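You operate a simulated robot arm through the tools that you are given. There is no shell and no other tool. Be economical: measure what you need, move in short steps, check, and stop when the job is done.

You run a simulated robot arm. Do the job below in one go: nothing can be reset, and whatever is moved stays where it is left.

Task
Find the dead push switch in the tester and put it in the red tray.
Fine: power on, click both switches once each: the dead one's lamp shows red; power off before it comes out; the good one stays in its socket.
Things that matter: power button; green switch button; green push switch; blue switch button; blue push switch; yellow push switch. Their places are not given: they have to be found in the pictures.

It is judged by the outcome, as a careful person would: the job done as asked, and still so three seconds after it is handed in. It fails if anything else is knocked over, pushed out of place, dropped, spilled or broken.

Robot
A 6-joint arm with a two-finger parallel gripper, fixed in place. Base frame: the origin is at the foot of the arm, x ahead of it, y to its left, z up; the work surface is at about z = 80. Lengths are in cm, angles in rad, forces in N, time in s.
With the tool pointing down near the work surface it reaches from about 24 to 64 cm from the base axis. Its first joint turns from -1.152 to 1.152 rad. Payload 2.7 kg.
Tool frame: the origin (TCP) lies between the finger pads and is the grasp point; the fingertips stand 2.3 cm ahead of it; z points along the fingers, y is the line along which they close. Largest opening 9.4 cm; finger width 3.8, thickness 1; the body of the gripper, 5.4 by 9.6 cm, starts 3.9 cm behind the TCP.
Orientation is told as [roll, pitch, yaw] about the base's x, y, z axes, in that order, counted from this pose: with the fingers straight down and closing along the base's y, the tool's x points along the base's -x, its y along +y and its z along -z.

Tools
- The arm moves only by the tool send_rows. Its argument "moves" is a list of rows, each a list of 6 numbers: the shift along the tool's x, y, z in units of 250 mm (1.0 is 250 mm), then the turn, a rotation vector about the tool's x, y, z in units of 45 degrees (1.0 is 45 degrees). In form: [[tx, ty, tz, rx, ry, rz], ...]. A call has 1 to 12 rows; each row is the pose to reach, as a shift and turn from the pose commanded when the call began, along the tool's axes at that moment. "hand" is the closure in counts, from 0 (fully open) to 255 (shut), set as the call begins (left out, the last holds). A call with a number of a shift or a turn outside -1 to 1 is refused whole. Each row takes 0.2 s and may step no farther than 5 cm and 0.15 rad from the row before; otherwise, or with a gripper value out of range, the whole call is refused. A pose out of reach is approached as far as the arm can. The call stops where the force on the tool passes 40 N (or 10 N more than at its start, if that is more) or the arm is blocked; 0.2 s more then pass. The fingers move at their own pace (about 4.5 cm/s each) and stop on an object; they squeeze with about 43 N. The grip force told is the motor's: it shows also when the fingers shut on nothing. Time passes only in rows, and 0.2 s behind the last, so rows that repeat a pose let the fingers close. The reply holds the time, the measured pose of the TCP, the force on the tool along the base axes, the opening and the grip force, in the units named above and with some noise.
- Cameras (640 x 400 px; columns grow to the right, rows downward): "scene" is fixed at [6.7, -42.11, 141.74]; the picture's right is [0.85, -0.52, 0.00], its down [-0.23, -0.38, -0.90] and it looks along [0.47, 0.77, -0.44] (base axes); focal length 316 px, centre (320, 200). "wrist" rides on the gripper at [-3.9, 0, -4.4] in the tool frame; the picture's right is [0.00, -1.00, 0.00], its down [0.97, 0.00, -0.24] and it looks along [0.24, 0.00, 0.97] (tool axes); focal length 218 px, centre (320, 200).
- snapshot(camera): a new picture of that camera. It takes no simulated time.
- locate(camera, pixels): for up to 12 pixels [column, row] of the newest picture of that camera ("zoom" is the newest enlarged one), the place [x, y, z] in the base frame of the surface seen there, good to about 0.2 cm. It takes no simulated time.
- zoom(camera, box): a new picture of the part [left, top, right, bottom] of that camera's present view, enlarged. It takes no simulated time.
- close_job(): hands the job in; it is judged then, once.

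Go step by step. Measure first, check grasps and placings, and put right what went wrong. The budget is 80 turns and 38 pictures, counting those below and the enlarged ones. Unless the task says otherwise, let go and move clear before handing in, and close with one line.

The tools are called after "Call:" as a command line: name --pt "numbers of a row" for each row, then --argument value for the rest, lists and objects as JSON in quotes. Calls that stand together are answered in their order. send_rows: Moves the arm, as the interface text tells. Its arguments: {"type":"object","properties":{"moves":{"type":"array","items":{"type":"array","items":{"type":"number"}}},"hand":{"type":"number"}},"required":["moves"]} The other tools are called the same way: snapshot (camera) takes a picture; locate (camera, pixels) gives the place of the surface under pixels of a picture; zoom (camera, box) takes an enlarged picture of a part of a camera's view; close_job () hands the job in.

At the start:

```text
time: 0.0
ee_pos: [34.79, 18.99, 108.84]
orientation: [-0.001, -0.001, 0.001]
contact_force: [0.3, 0.1, 0.5]
grip_width: 9.41
grip_force: 0.0
```

scene: 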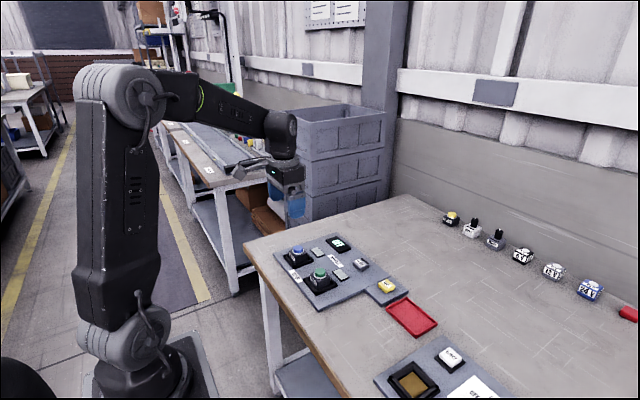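
wrist: 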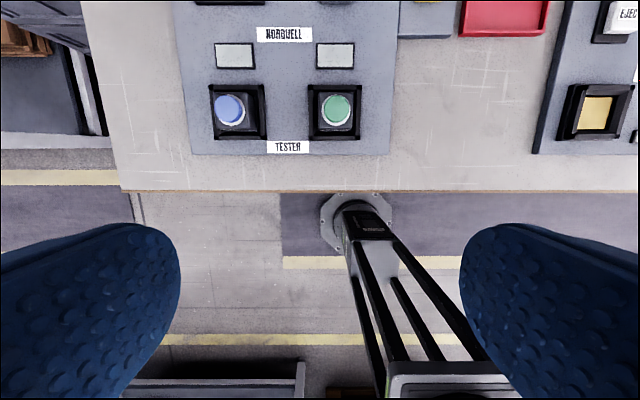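

The scene shows the tester with blue (297,252) and green (320,273) switches, and a green-ish button near (338,243). I'll zoom in for detail.

Call:
zoom --camera "scene" --box '[260, 220, 450, 340]'

Call:
locate --camera "wrist" --pixels '[[229, 110], [337, 110], [235, 55], [335, 55], [250, 130], [380, 140], [500, 15], [425, 20]]'

```text
3.33 times, centred on (355, 280) of scene
```

zoom: 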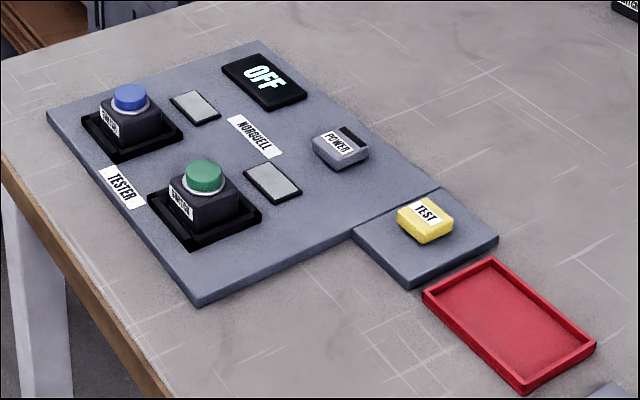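

```text
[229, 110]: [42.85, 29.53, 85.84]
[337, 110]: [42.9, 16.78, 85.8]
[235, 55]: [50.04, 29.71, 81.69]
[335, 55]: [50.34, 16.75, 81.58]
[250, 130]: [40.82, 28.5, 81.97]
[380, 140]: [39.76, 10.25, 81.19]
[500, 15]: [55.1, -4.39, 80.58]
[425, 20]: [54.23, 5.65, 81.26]
```

The zoom shows the display reading OFF, the POWER button at (342,147) and a yellow TEST item at (425,218). I'll measure these points.

Call:
locate --camera "zoom" --pixels '[[340, 140], [353, 133], [325, 160], [355, 165], [425, 212], [130, 92], [204, 165], [200, 215], [265, 80], [468, 270], [560, 370], [510, 320]]'

Call:
zoom --camera "scene" --box '[340, 245, 420, 305]'

```text
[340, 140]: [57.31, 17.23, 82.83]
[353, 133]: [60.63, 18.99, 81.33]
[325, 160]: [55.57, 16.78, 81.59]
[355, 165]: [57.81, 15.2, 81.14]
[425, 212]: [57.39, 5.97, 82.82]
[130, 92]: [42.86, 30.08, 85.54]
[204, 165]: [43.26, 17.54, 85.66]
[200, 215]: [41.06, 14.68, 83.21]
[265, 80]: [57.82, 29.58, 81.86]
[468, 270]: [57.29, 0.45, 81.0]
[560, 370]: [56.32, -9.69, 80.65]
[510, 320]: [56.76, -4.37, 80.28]
```

```text
6.67 times, centred on (380, 275) of scene
```

zoom: 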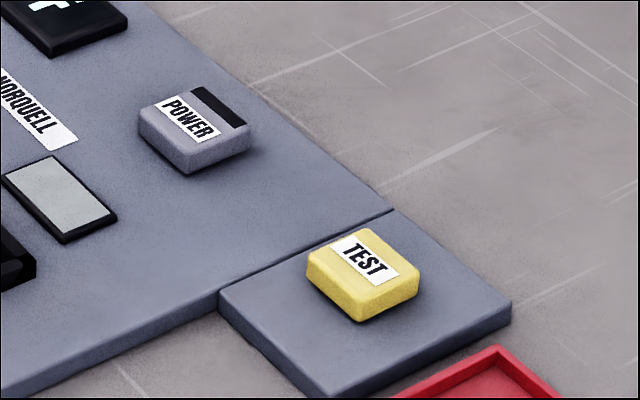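

The power cap is at about (57.4, 17.1), top 82.8. I'll close the fingers and travel above it.

Call:
send_rows --pt "-0.18 -0.014 0.06 0 0 0" --pt "-0.36 -0.028 0.12 0 0 0" --pt "-0.54 -0.042 0.18 0 0 0" --pt "-0.72 -0.056 0.24 0 0 0" --pt "-0.9 -0.072 0.3 0 0 0" --pt "-0.904 -0.072 0.45 0 0 0" --pt "-0.904 -0.072 0.6 0 0 0" --pt "-0.904 -0.072 0.6 0 0 0" --hand 255

Call:
snapshot --camera "wrist"

Call:
zoom --camera "scene" --box '[260, 200, 450, 320]'

```text
time: 1.8
ee_pos: [57.52, 17.18, 93.73]
orientation: [-0.003, -0.001, 0.001]
contact_force: [-0.1, -0.1, -0.4]
grip_width: 0.0
grip_force: 42.3
```

```text
33 pictures are left
```

wrist: 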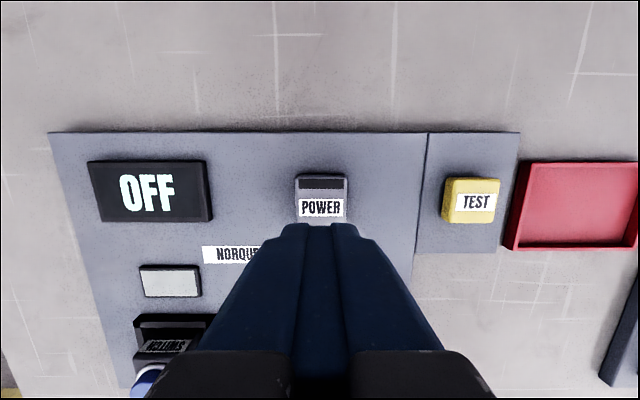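

```text
3.33 times, centred on (355, 260) of scene
```

zoom: 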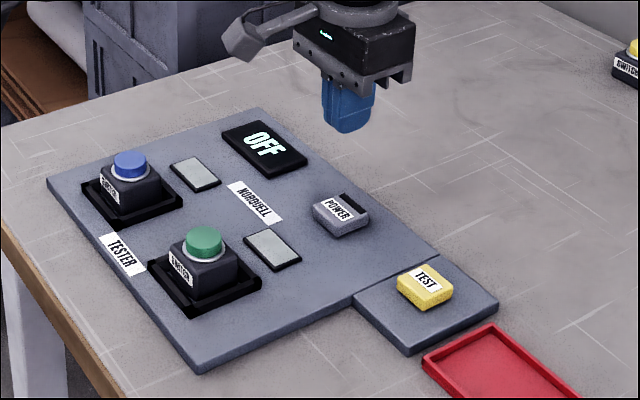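

Call:
locate --camera "wrist" --pixels '[[300, 180], [343, 180], [320, 184], [320, 207], [320, 220], [475, 205], [300, 207], [343, 207]]'

```text
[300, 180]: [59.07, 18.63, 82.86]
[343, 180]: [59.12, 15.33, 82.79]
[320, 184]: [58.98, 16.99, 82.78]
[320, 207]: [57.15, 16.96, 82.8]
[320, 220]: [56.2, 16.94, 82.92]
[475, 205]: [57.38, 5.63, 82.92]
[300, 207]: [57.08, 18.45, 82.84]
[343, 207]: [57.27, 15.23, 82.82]
```

The power cap spans x 56–59.2 and y 15.3–18.6. I'll come down to just above it, then press gently.

Call:
send_rows --pt "-0.002 -0.007 0.16 0 0 0" --pt "-0.002 -0.007 0.3 0 0 0" --pt "-0.002 -0.007 0.33 0 0 0" --pt "-0.002 -0.007 0.338 0 0 0" --pt "-0.002 -0.007 0.342 0 0 0" --pt "-0.002 -0.007 0.346 0 0 0" --pt "-0.002 -0.007 0.35 0 0 0" --pt "-0.002 -0.007 0.354 0 0 0"

Call:
zoom --camera "scene" --box '[260, 200, 450, 320]'

```text
time: 3.6
ee_pos: [57.5, 16.99, 85.15]
orientation: [-0.001, -0.001, -0.001]
contact_force: [0.7, -0.7, 0.5]
grip_width: 0.0
grip_force: 42.2
```

```text
3.33 times, centred on (355, 260) of scene
```

zoom: 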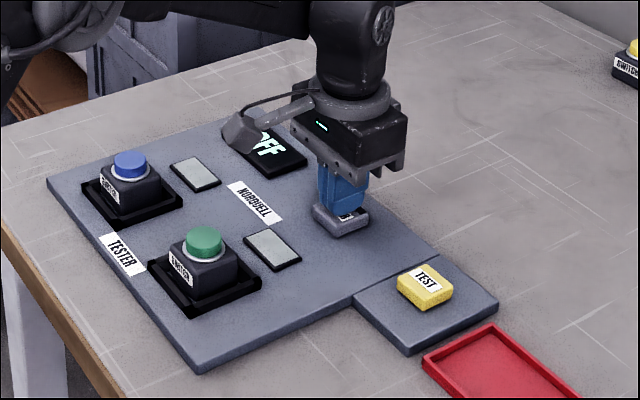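

The tip is just at the cap with no force and the display still reads OFF. I'll press deeper in small steps.

Call:
send_rows --pt "0 0 0.004 0 0 0" --pt "0 0 0.008 0 0 0" --pt "0 0 0.012 0 0 0"

Call:
zoom --camera "scene" --box '[260, 200, 450, 320]'

```text
time: 4.4
ee_pos: [57.57, 16.94, 84.79]
orientation: [-0.001, -0.001, 0.0]
contact_force: [-0.2, -1.1, 2.8]
grip_width: 0.0
grip_force: 42.5
```

```text
3.33 times, centred on (355, 260) of scene
```

zoom: 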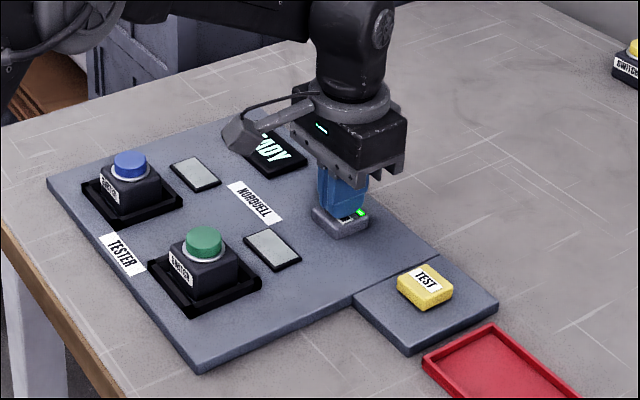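

The display reads READY and the power strip is green. I'll lift straight up and go above the green switch button at (43.0, 16.9).

Call:
send_rows --pt "0 0 -0.12 0 0 0" --pt "0 0 -0.26 0 0 0" --pt "0.19 0 -0.28 0 0 0" --pt "0.38 0 -0.28 0 0 0" --pt "0.57 0 -0.28 0 0 0" --pt "0.581 0 -0.28 0 0 0" --pt "0.581 0 -0.28 0 0 0"

Call:
snapshot --camera "wrist"

Call:
zoom --camera "scene" --box '[260, 200, 450, 320]'

```text
time: 6.0
ee_pos: [42.76, 16.99, 91.82]
orientation: [-0.003, -0.002, -0.001]
contact_force: [0.1, -0.3, 0.0]
grip_width: 0.01
grip_force: 42.2
```

```text
29 pictures are left
```

wrist: 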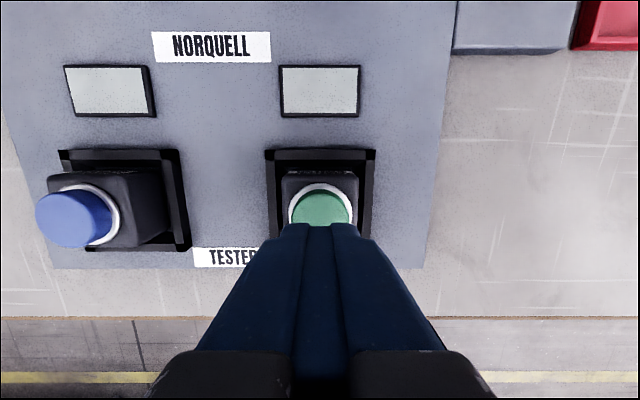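

```text
3.33 times, centred on (355, 260) of scene
```

zoom: 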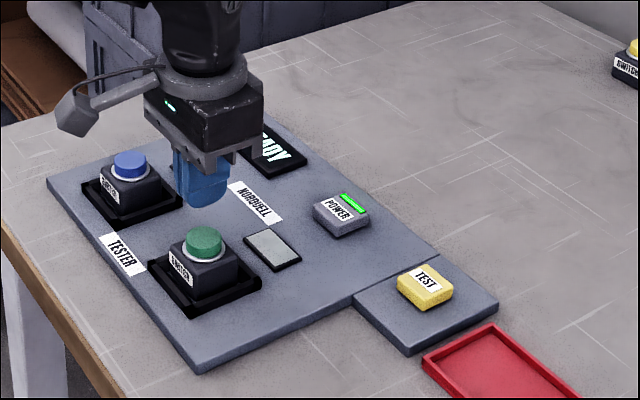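

Call:
locate --camera "wrist" --pixels '[[295, 215], [348, 215], [321, 193], [321, 218], [292, 210], [286, 180], [355, 180], [36, 220], [106, 220], [72, 200], [72, 245], [72, 220]]'

Call:
locate --camera "zoom" --pixels '[[203, 238], [130, 162], [203, 228], [203, 247], [188, 237], [220, 237], [114, 163], [145, 163], [130, 154], [130, 168]]'

```text
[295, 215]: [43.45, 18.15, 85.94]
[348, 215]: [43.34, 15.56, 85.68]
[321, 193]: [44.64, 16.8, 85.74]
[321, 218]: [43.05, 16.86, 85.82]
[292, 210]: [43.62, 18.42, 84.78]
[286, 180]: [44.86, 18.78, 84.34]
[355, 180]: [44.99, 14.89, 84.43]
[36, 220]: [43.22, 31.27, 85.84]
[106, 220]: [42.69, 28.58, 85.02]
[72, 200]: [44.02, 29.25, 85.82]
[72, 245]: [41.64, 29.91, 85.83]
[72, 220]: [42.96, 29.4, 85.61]
```

```text
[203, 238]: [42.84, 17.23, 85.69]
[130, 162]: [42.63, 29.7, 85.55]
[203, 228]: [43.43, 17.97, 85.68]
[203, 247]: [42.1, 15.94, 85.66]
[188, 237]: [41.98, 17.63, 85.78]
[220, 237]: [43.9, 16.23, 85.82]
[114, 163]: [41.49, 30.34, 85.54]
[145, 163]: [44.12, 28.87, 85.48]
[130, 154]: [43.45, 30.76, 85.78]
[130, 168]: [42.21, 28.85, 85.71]
```

Green cap centre is (43.0, 16.87), top 85.75. Descending to touch, then a small press.

Call:
send_rows --pt "-0.006 -0.004 0.08 0 0 0" --pt "-0.006 -0.004 0.14 0 0 0" --pt "-0.006 -0.004 0.15 0 0 0" --pt "-0.006 -0.004 0.154 0 0 0" --pt "-0.006 -0.004 0.158 0 0 0" --pt "-0.006 -0.004 0.162 0 0 0"

Call:
zoom --camera "scene" --box '[260, 200, 450, 320]'

```text
time: 7.4
ee_pos: [43.12, 16.79, 87.74]
orientation: [-0.002, -0.002, -0.001]
contact_force: [-1.3, -0.2, 1.4]
grip_width: 0.02
grip_force: 42.7
```

```text
3.33 times, centred on (355, 260) of scene
```

zoom: 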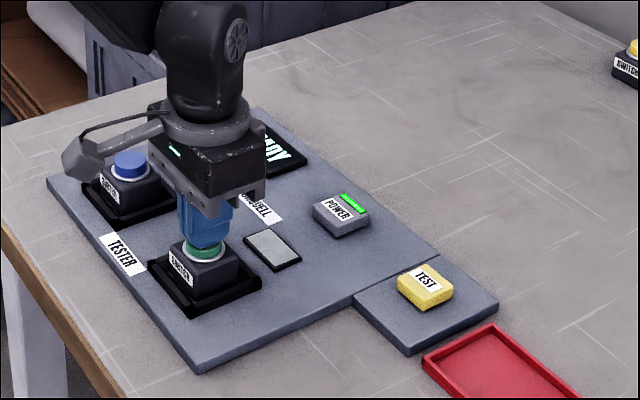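

Contact at 1.4 N, lamp not lit yet. I'll press another 0.2 cm.

Call:
send_rows --pt "0 0 0.004 0 0 0" --pt "0 0 0.008 0 0 0"

Call:
zoom --camera "scene" --box '[260, 200, 450, 320]'

```text
time: 8.0
ee_pos: [42.96, 16.87, 87.45]
orientation: [0.0, -0.002, 0.001]
contact_force: [-1.6, 0.7, 2.7]
grip_width: 0.02
grip_force: 42.4
```

```text
3.33 times, centred on (355, 260) of scene
```

zoom: 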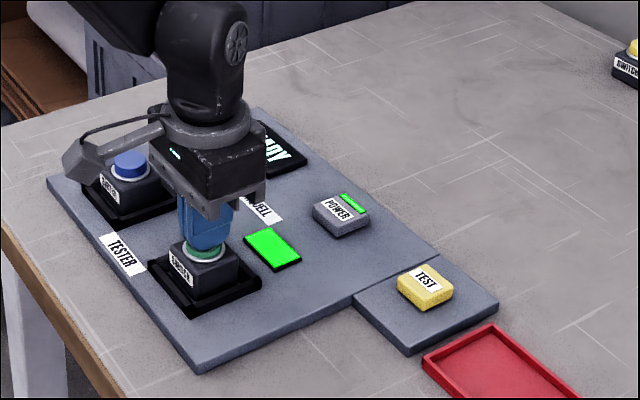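

The green switch's lamp is green: it is good. I'll lift and do the same at the blue button, (42.85, 29.65).

Call:
send_rows --pt "0 0 -0.1 0 0 0" --pt "0 0 -0.17 0 0 0" --pt "0.002 0.17 -0.17 0 0 0" --pt "0.003 0.34 -0.17 0 0 0" --pt "0.004 0.5 -0.17 0 0 0" --pt "0.004 0.512 -0.17 0 0 0" --pt "0.004 0.512 -0.1 0 0 0" --pt "0.004 0.512 -0.02 0 0 0" --pt "0.004 0.512 -0.008 0 0 0" --pt "0.004 0.512 -0.004 0 0 0" --pt "0.004 0.512 0.0 0 0 0"

Call:
zoom --camera "scene" --box '[260, 200, 450, 320]'

```text
time: 10.4
ee_pos: [43.01, 29.74, 87.49]
orientation: [0.001, -0.004, 0.0]
contact_force: [-1.0, 2.1, 2.8]
grip_width: 0.0
grip_force: 42.5
```

```text
3.33 times, centred on (355, 260) of scene
```

zoom: 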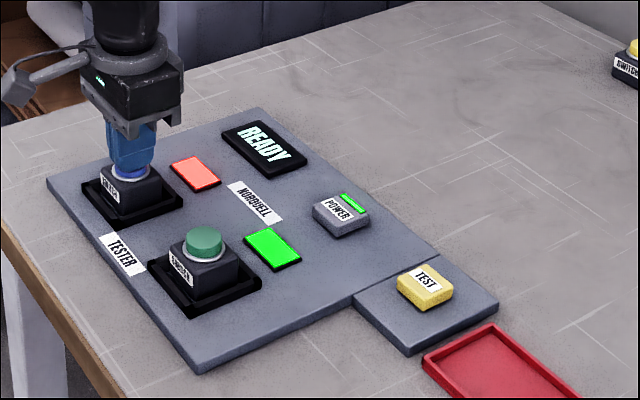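

Blue's lamp is red: the blue switch is dead. I'll lift and press power once to switch off.

Call:
send_rows --pt "0 0 -0.1 0 0 0" --pt "0 0 -0.17 0 0 0" --pt "-0.145 -0.127 -0.17 0 0 0" --pt "-0.29 -0.254 -0.17 0 0 0" --pt "-0.435 -0.381 -0.17 0 0 0" --pt "-0.58 -0.508 -0.17 0 0 0" --pt "-0.58 -0.508 -0.05 0 0 0" --pt "-0.58 -0.508 0.08 0 0 0" --pt "-0.58 -0.508 0.1 0 0 0" --pt "-0.58 -0.508 0.106 0 0 0" --pt "-0.58 -0.508 0.11 0 0 0"

Call:
zoom --camera "scene" --box '[260, 200, 450, 320]'

```text
time: 12.8
ee_pos: [57.57, 17.01, 84.71]
orientation: [-0.002, -0.002, -0.001]
contact_force: [0.9, -0.8, 1.9]
grip_width: 0.01
grip_force: 42.2
```

```text
3.33 times, centred on (355, 260) of scene
```

zoom: 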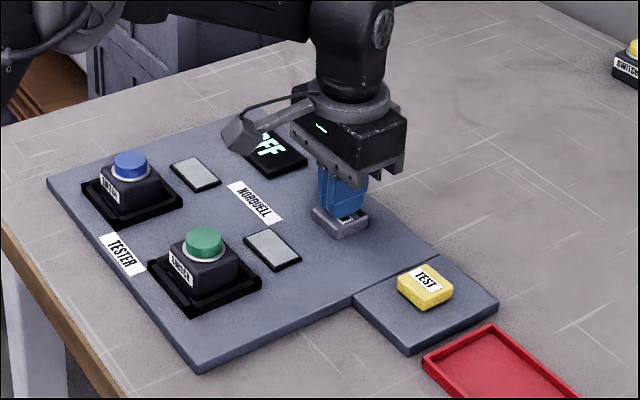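

Power is off (display OFF, lamps out). I'll lift, return above the blue switch and open the fingers to look.

Call:
send_rows --pt "0 0 -0.12 0 0 0" --pt "0 0 -0.28 0 0 0" --pt "0.145 0.127 -0.32 0 0 0" --pt "0.29 0.254 -0.36 0 0 0" --pt "0.435 0.381 -0.4 0 0 0" --pt "0.58 0.508 -0.44 0 0 0" --pt "0.58 0.508 -0.44 0 0 0"

Call:
send_rows --pt "0 0 0 0 0 0" --pt "0 0 0 0 0 0" --pt "0 0 0 0 0 0" --pt "0 0 0 0 0 0" --pt "0 0 0 0 0 0" --hand 0

Call:
snapshot --camera "wrist"

Call:
zoom --camera "scene" --box '[270, 230, 350, 290]'

```text
time: 14.4
ee_pos: [43.2, 29.56, 95.75]
orientation: [-0.001, -0.002, -0.001]
contact_force: [-0.8, 0.1, -0.6]
grip_width: 0.0
grip_force: 42.2
```

```text
time: 15.6
ee_pos: [43.19, 29.55, 95.83]
orientation: [-0.002, -0.001, 0.0]
contact_force: [0.2, 0.3, 0.1]
grip_width: 9.4
grip_force: 0.0
```

```text
23 pictures are left
```

wrist: 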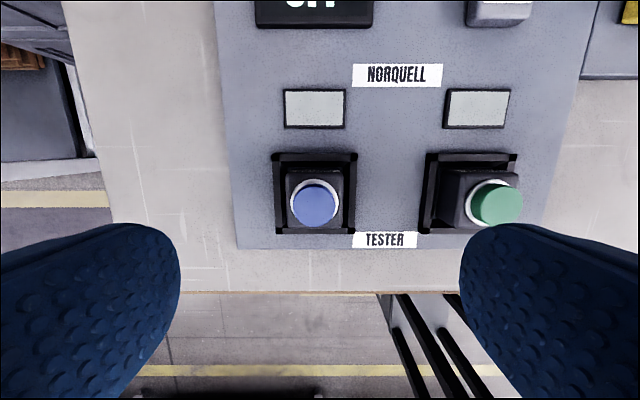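

```text
6.67 times, centred on (310, 260) of scene
```

zoom: 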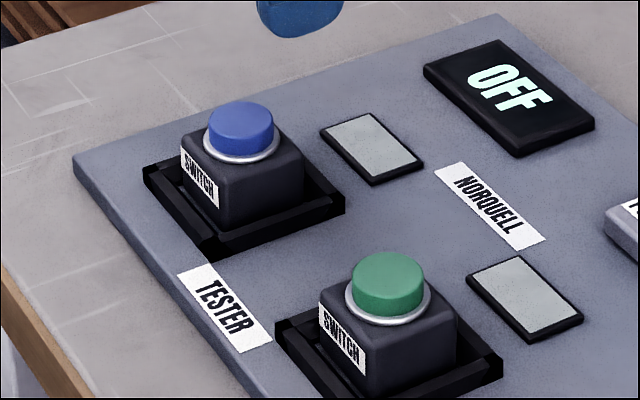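

The blue cap is at (315,205) and the socket rim is at (273–357,152–235). Measuring body and rim.

Call:
locate --camera "wrist" --pixels '[[315, 206], [295, 205], [336, 205], [290, 176], [343, 176], [315, 174], [277, 180], [354, 180], [283, 190], [348, 190], [315, 157], [258, 190]]'

Call:
locate --camera "zoom" --pixels '[[183, 150], [223, 160], [300, 152], [262, 200], [225, 215], [210, 240], [150, 172], [330, 207], [190, 205], [180, 195], [280, 200], [300, 190]]'

```text
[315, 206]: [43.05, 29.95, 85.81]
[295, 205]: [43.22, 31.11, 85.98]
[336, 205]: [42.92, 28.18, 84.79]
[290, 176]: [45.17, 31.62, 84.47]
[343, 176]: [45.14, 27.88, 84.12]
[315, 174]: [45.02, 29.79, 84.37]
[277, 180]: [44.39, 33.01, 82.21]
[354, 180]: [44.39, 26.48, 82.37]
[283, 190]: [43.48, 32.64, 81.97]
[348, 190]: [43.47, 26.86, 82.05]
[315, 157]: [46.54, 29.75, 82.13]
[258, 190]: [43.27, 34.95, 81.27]
```

```text
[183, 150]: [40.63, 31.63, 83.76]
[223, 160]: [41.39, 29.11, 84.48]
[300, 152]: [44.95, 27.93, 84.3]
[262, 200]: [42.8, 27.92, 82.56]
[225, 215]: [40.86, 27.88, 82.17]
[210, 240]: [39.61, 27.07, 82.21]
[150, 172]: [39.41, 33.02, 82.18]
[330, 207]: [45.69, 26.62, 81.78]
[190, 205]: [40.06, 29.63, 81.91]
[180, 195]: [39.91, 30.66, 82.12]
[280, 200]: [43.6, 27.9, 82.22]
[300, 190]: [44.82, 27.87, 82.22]
```

Body spans y 27.9–31.65, x 40.9–45.1, z to 84.4; rim top is 82.2. I'll descend with tips at 82.5 and close.

Call:
send_rows --pt "0 0.003 0.16 0 0 0" --pt "0 0.003 0.32 0 0 0" --pt "0 0.003 0.41 0 0 0" --pt "0 0.003 0.436 0 0 0" --pt "0 0.003 0.436 0 0 0"

Call:
send_rows --pt "0 0 0 0 0 0" --pt "0 0 0 0 0 0" --pt "0 0 0 0 0 0" --pt "0 0 0 0 0 0" --pt "0 0 0 0 0 0" --pt "0 0 0 0 0 0" --hand 255

Call:
zoom --camera "scene" --box '[270, 220, 370, 295]'

```text
time: 16.8
ee_pos: [43.17, 29.88, 84.95]
orientation: [-0.002, 0.0, 0.0]
contact_force: [-0.2, -1.2, 0.3]
grip_width: 9.41
grip_force: 0.0
```

```text
time: 18.2
ee_pos: [43.04, 29.79, 84.95]
orientation: [-0.001, -0.002, -0.001]
contact_force: [-0.4, -0.5, 0.9]
grip_width: 4.32
grip_force: 43.8
```

```text
5.33 times, centred on (320, 258) of scene
```

zoom: 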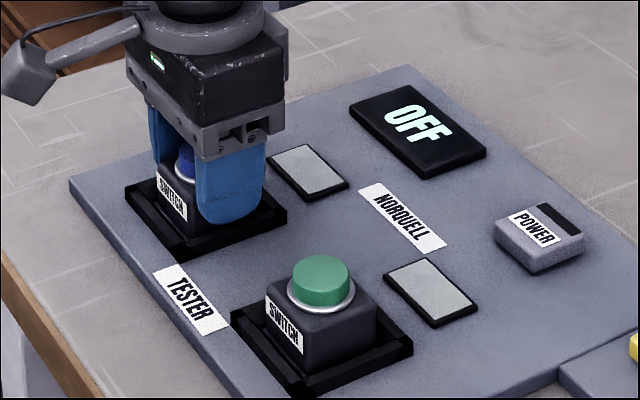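

The grip stopped at 4.32 cm on the body. Lifting straight up slowly.

Call:
send_rows --pt "0 0 -0.01 0 0 0" --pt "0 0 -0.03 0 0 0" --pt "0 0 -0.06 0 0 0" --pt "0 0 -0.12 0 0 0" --pt "0 0 -0.22 0 0 0" --pt "0 0 -0.34 0 0 0" --pt "0 0 -0.44 0 0 0" --pt "0 0 -0.44 0 0 0"

Call:
snapshot --camera "scene"

Call:
zoom --camera "scene" --box '[260, 190, 450, 340]'

```text
time: 20.0
ee_pos: [43.2, 29.58, 95.9]
orientation: [-0.002, -0.002, 0.0]
contact_force: [-0.3, -0.3, -1.4]
grip_width: 4.36
grip_force: 43.4
```

```text
20 pictures are left
```

scene: 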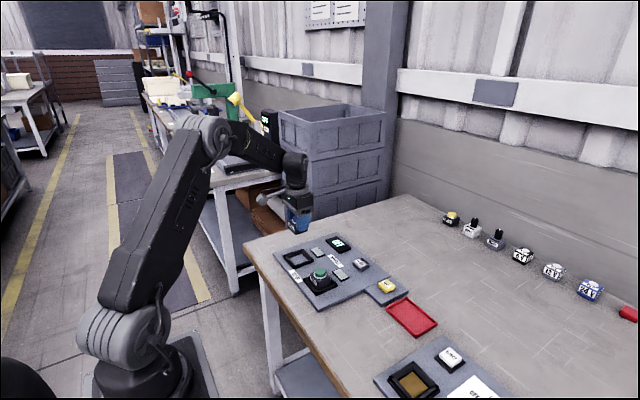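

```text
2.67 times, centred on (355, 265) of scene
```

zoom: 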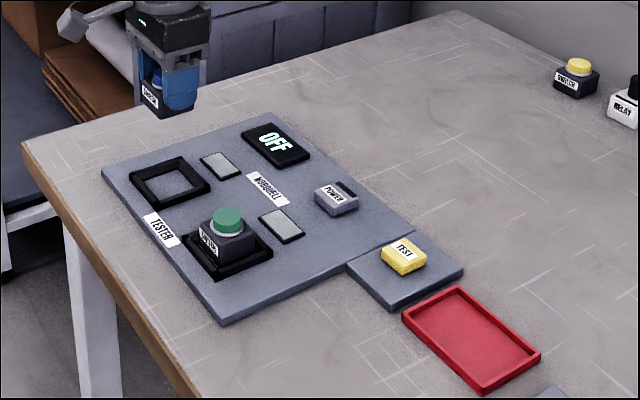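

The socket is empty and the blue switch is held. Now I'll measure the tray's inside and the bottom of the held switch.

Call:
locate --camera "zoom" --pixels '[[457, 292], [405, 322], [482, 387], [536, 352], [472, 340], [458, 302], [418, 326], [482, 372], [522, 350], [158, 117], [143, 105], [165, 119]]'

```text
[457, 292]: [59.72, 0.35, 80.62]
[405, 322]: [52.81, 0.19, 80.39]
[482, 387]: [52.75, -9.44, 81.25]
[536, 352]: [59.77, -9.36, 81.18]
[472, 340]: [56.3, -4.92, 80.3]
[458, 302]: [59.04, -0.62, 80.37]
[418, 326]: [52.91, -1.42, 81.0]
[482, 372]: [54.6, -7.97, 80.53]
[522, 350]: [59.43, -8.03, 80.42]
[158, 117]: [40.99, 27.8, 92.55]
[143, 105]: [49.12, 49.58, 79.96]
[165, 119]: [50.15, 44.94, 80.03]
```

Tray outer x 52.7–59.8, y −9.5–0.4, floor 80.3. The switch bottom is about 3.35 below the TCP. I'll carry it over to (56.2, −4.5).

Call:
send_rows --pt "-0.053 -0.137 0 0 0 0" --pt "-0.106 -0.274 0 0 0 0" --pt "-0.159 -0.411 0 0 0 0" --pt "-0.212 -0.548 0 0 0 0" --pt "-0.265 -0.686 0 0 0 0"

Call:
send_rows --pt "-0.053 -0.137 0 0 0 0" --pt "-0.106 -0.274 0 0 0 0" --pt "-0.159 -0.411 0 0 0 0" --pt "-0.212 -0.548 0 0 0 0" --pt "-0.265 -0.686 0 0 0 0" --pt "-0.265 -0.686 0.12 0 0 0" --pt "-0.265 -0.686 0.24 0 0 0" --pt "-0.265 -0.686 0.36 0 0 0" --pt "-0.265 -0.686 0.36 0 0 0"

Call:
zoom --camera "scene" --box '[350, 250, 470, 340]'

```text
time: 21.2
ee_pos: [49.81, 12.67, 95.87]
orientation: [-0.002, -0.001, 0.0]
contact_force: [0.3, 0.1, -0.9]
grip_width: 4.32
grip_force: 42.7
```

```text
time: 23.2
ee_pos: [56.23, -4.61, 86.85]
orientation: [-0.002, -0.002, 0.001]
contact_force: [0.3, 0.0, -0.4]
grip_width: 4.32
grip_force: 43.0
```

```text
4.44 times, centred on (410, 295) of scene
```

zoom: 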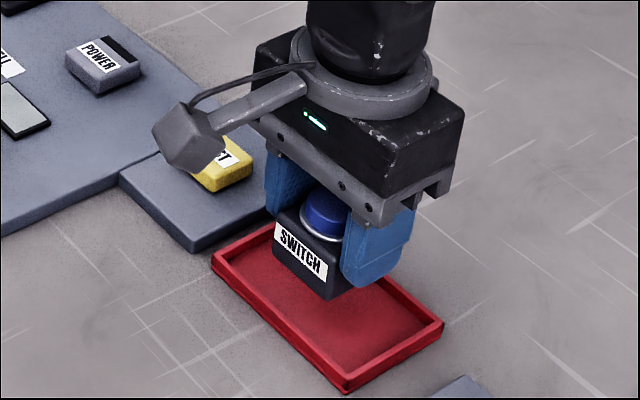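

The switch is over the tray and clear of the walls. I'll lower it gently.

Call:
send_rows --pt "0 0 0.05 0 0 0" --pt "0 0 0.09 0 0 0" --pt "0 0 0.11 0 0 0" --pt "0 0 0.12 0 0 0" --pt "0 0 0.124 0 0 0" --pt "0 0 0.124 0 0 0"

Call:
zoom --camera "scene" --box '[370, 270, 450, 340]'

```text
time: 24.6
ee_pos: [56.37, -4.53, 83.99]
orientation: [-0.001, -0.007, 0.001]
contact_force: [-8.2, -1.7, 31.8]
grip_width: 4.32
grip_force: 43.2
```

```text
5.71 times, centred on (410, 305) of scene
```

zoom: 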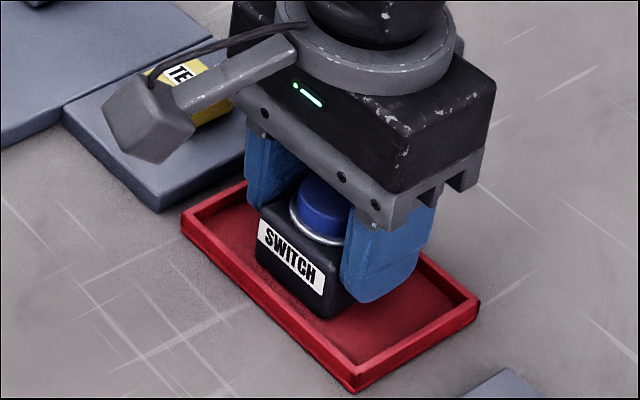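

It sits on the floor with 32 N. I'll ease up slightly, then open only to about 6.5 cm so the fingers stay inside the walls.

Call:
send_rows --pt "0 0 -0.008 0 0 0" --pt "0 0 -0.01 0 0 0"

Call:
send_rows --pt "0 0 0 0 0 0" --pt "0 0 0 0 0 0" --pt "0 0 0 0 0 0" --pt "0 0 0 0 0 0" --hand 85

Call:
send_rows --pt "0 0 -0.04 0 0 0" --pt "0 0 -0.1 0 0 0" --pt "0 0 -0.25 0 0 0" --pt "0 0 -0.4 0 0 0" --pt "0.1 0 -0.5 0 0 0" --pt "0.25 0 -0.55 0 0 0" --pt "0.4 0 -0.55 0 0 0"

Call:
zoom --camera "scene" --box '[260, 210, 450, 340]'

```text
time: 25.2
ee_pos: [56.34, -4.59, 84.11]
orientation: [-0.002, -0.007, -0.001]
contact_force: [6.0, -1.5, 17.5]
grip_width: 4.32
grip_force: 42.7
```

```text
time: 26.2
ee_pos: [56.25, -4.63, 83.92]
orientation: [-0.002, -0.003, 0.001]
contact_force: [-0.5, 0.3, -0.3]
grip_width: 6.25
grip_force: 0.1
```

```text
time: 27.8
ee_pos: [46.05, -4.44, 97.84]
orientation: [-0.002, -0.002, 0.0]
contact_force: [0.0, 0.0, -0.1]
grip_width: 6.27
grip_force: 0.1
```

```text
3.08 times, centred on (355, 275) of scene
```

zoom: 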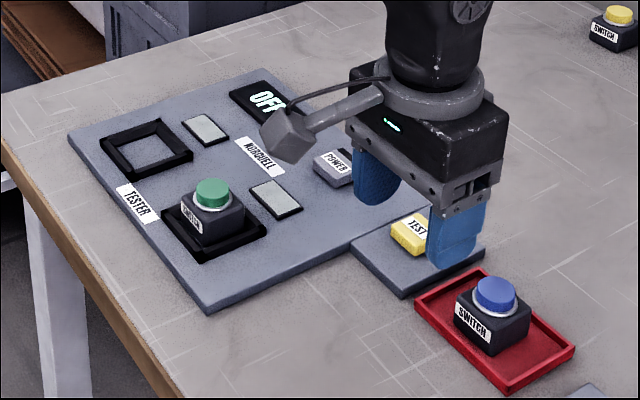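

The blue switch stands upright in the red tray. The green one is still seated, the display reads OFF and the arm is clear, so I'm handing in.

Call:
close_job

```text
The job is handed in.
```

The blue push switch was the dead one: its lamp showed red and the green switch's showed green. With the power off, I moved the blue switch to the red tray; the green one is still in its socket.
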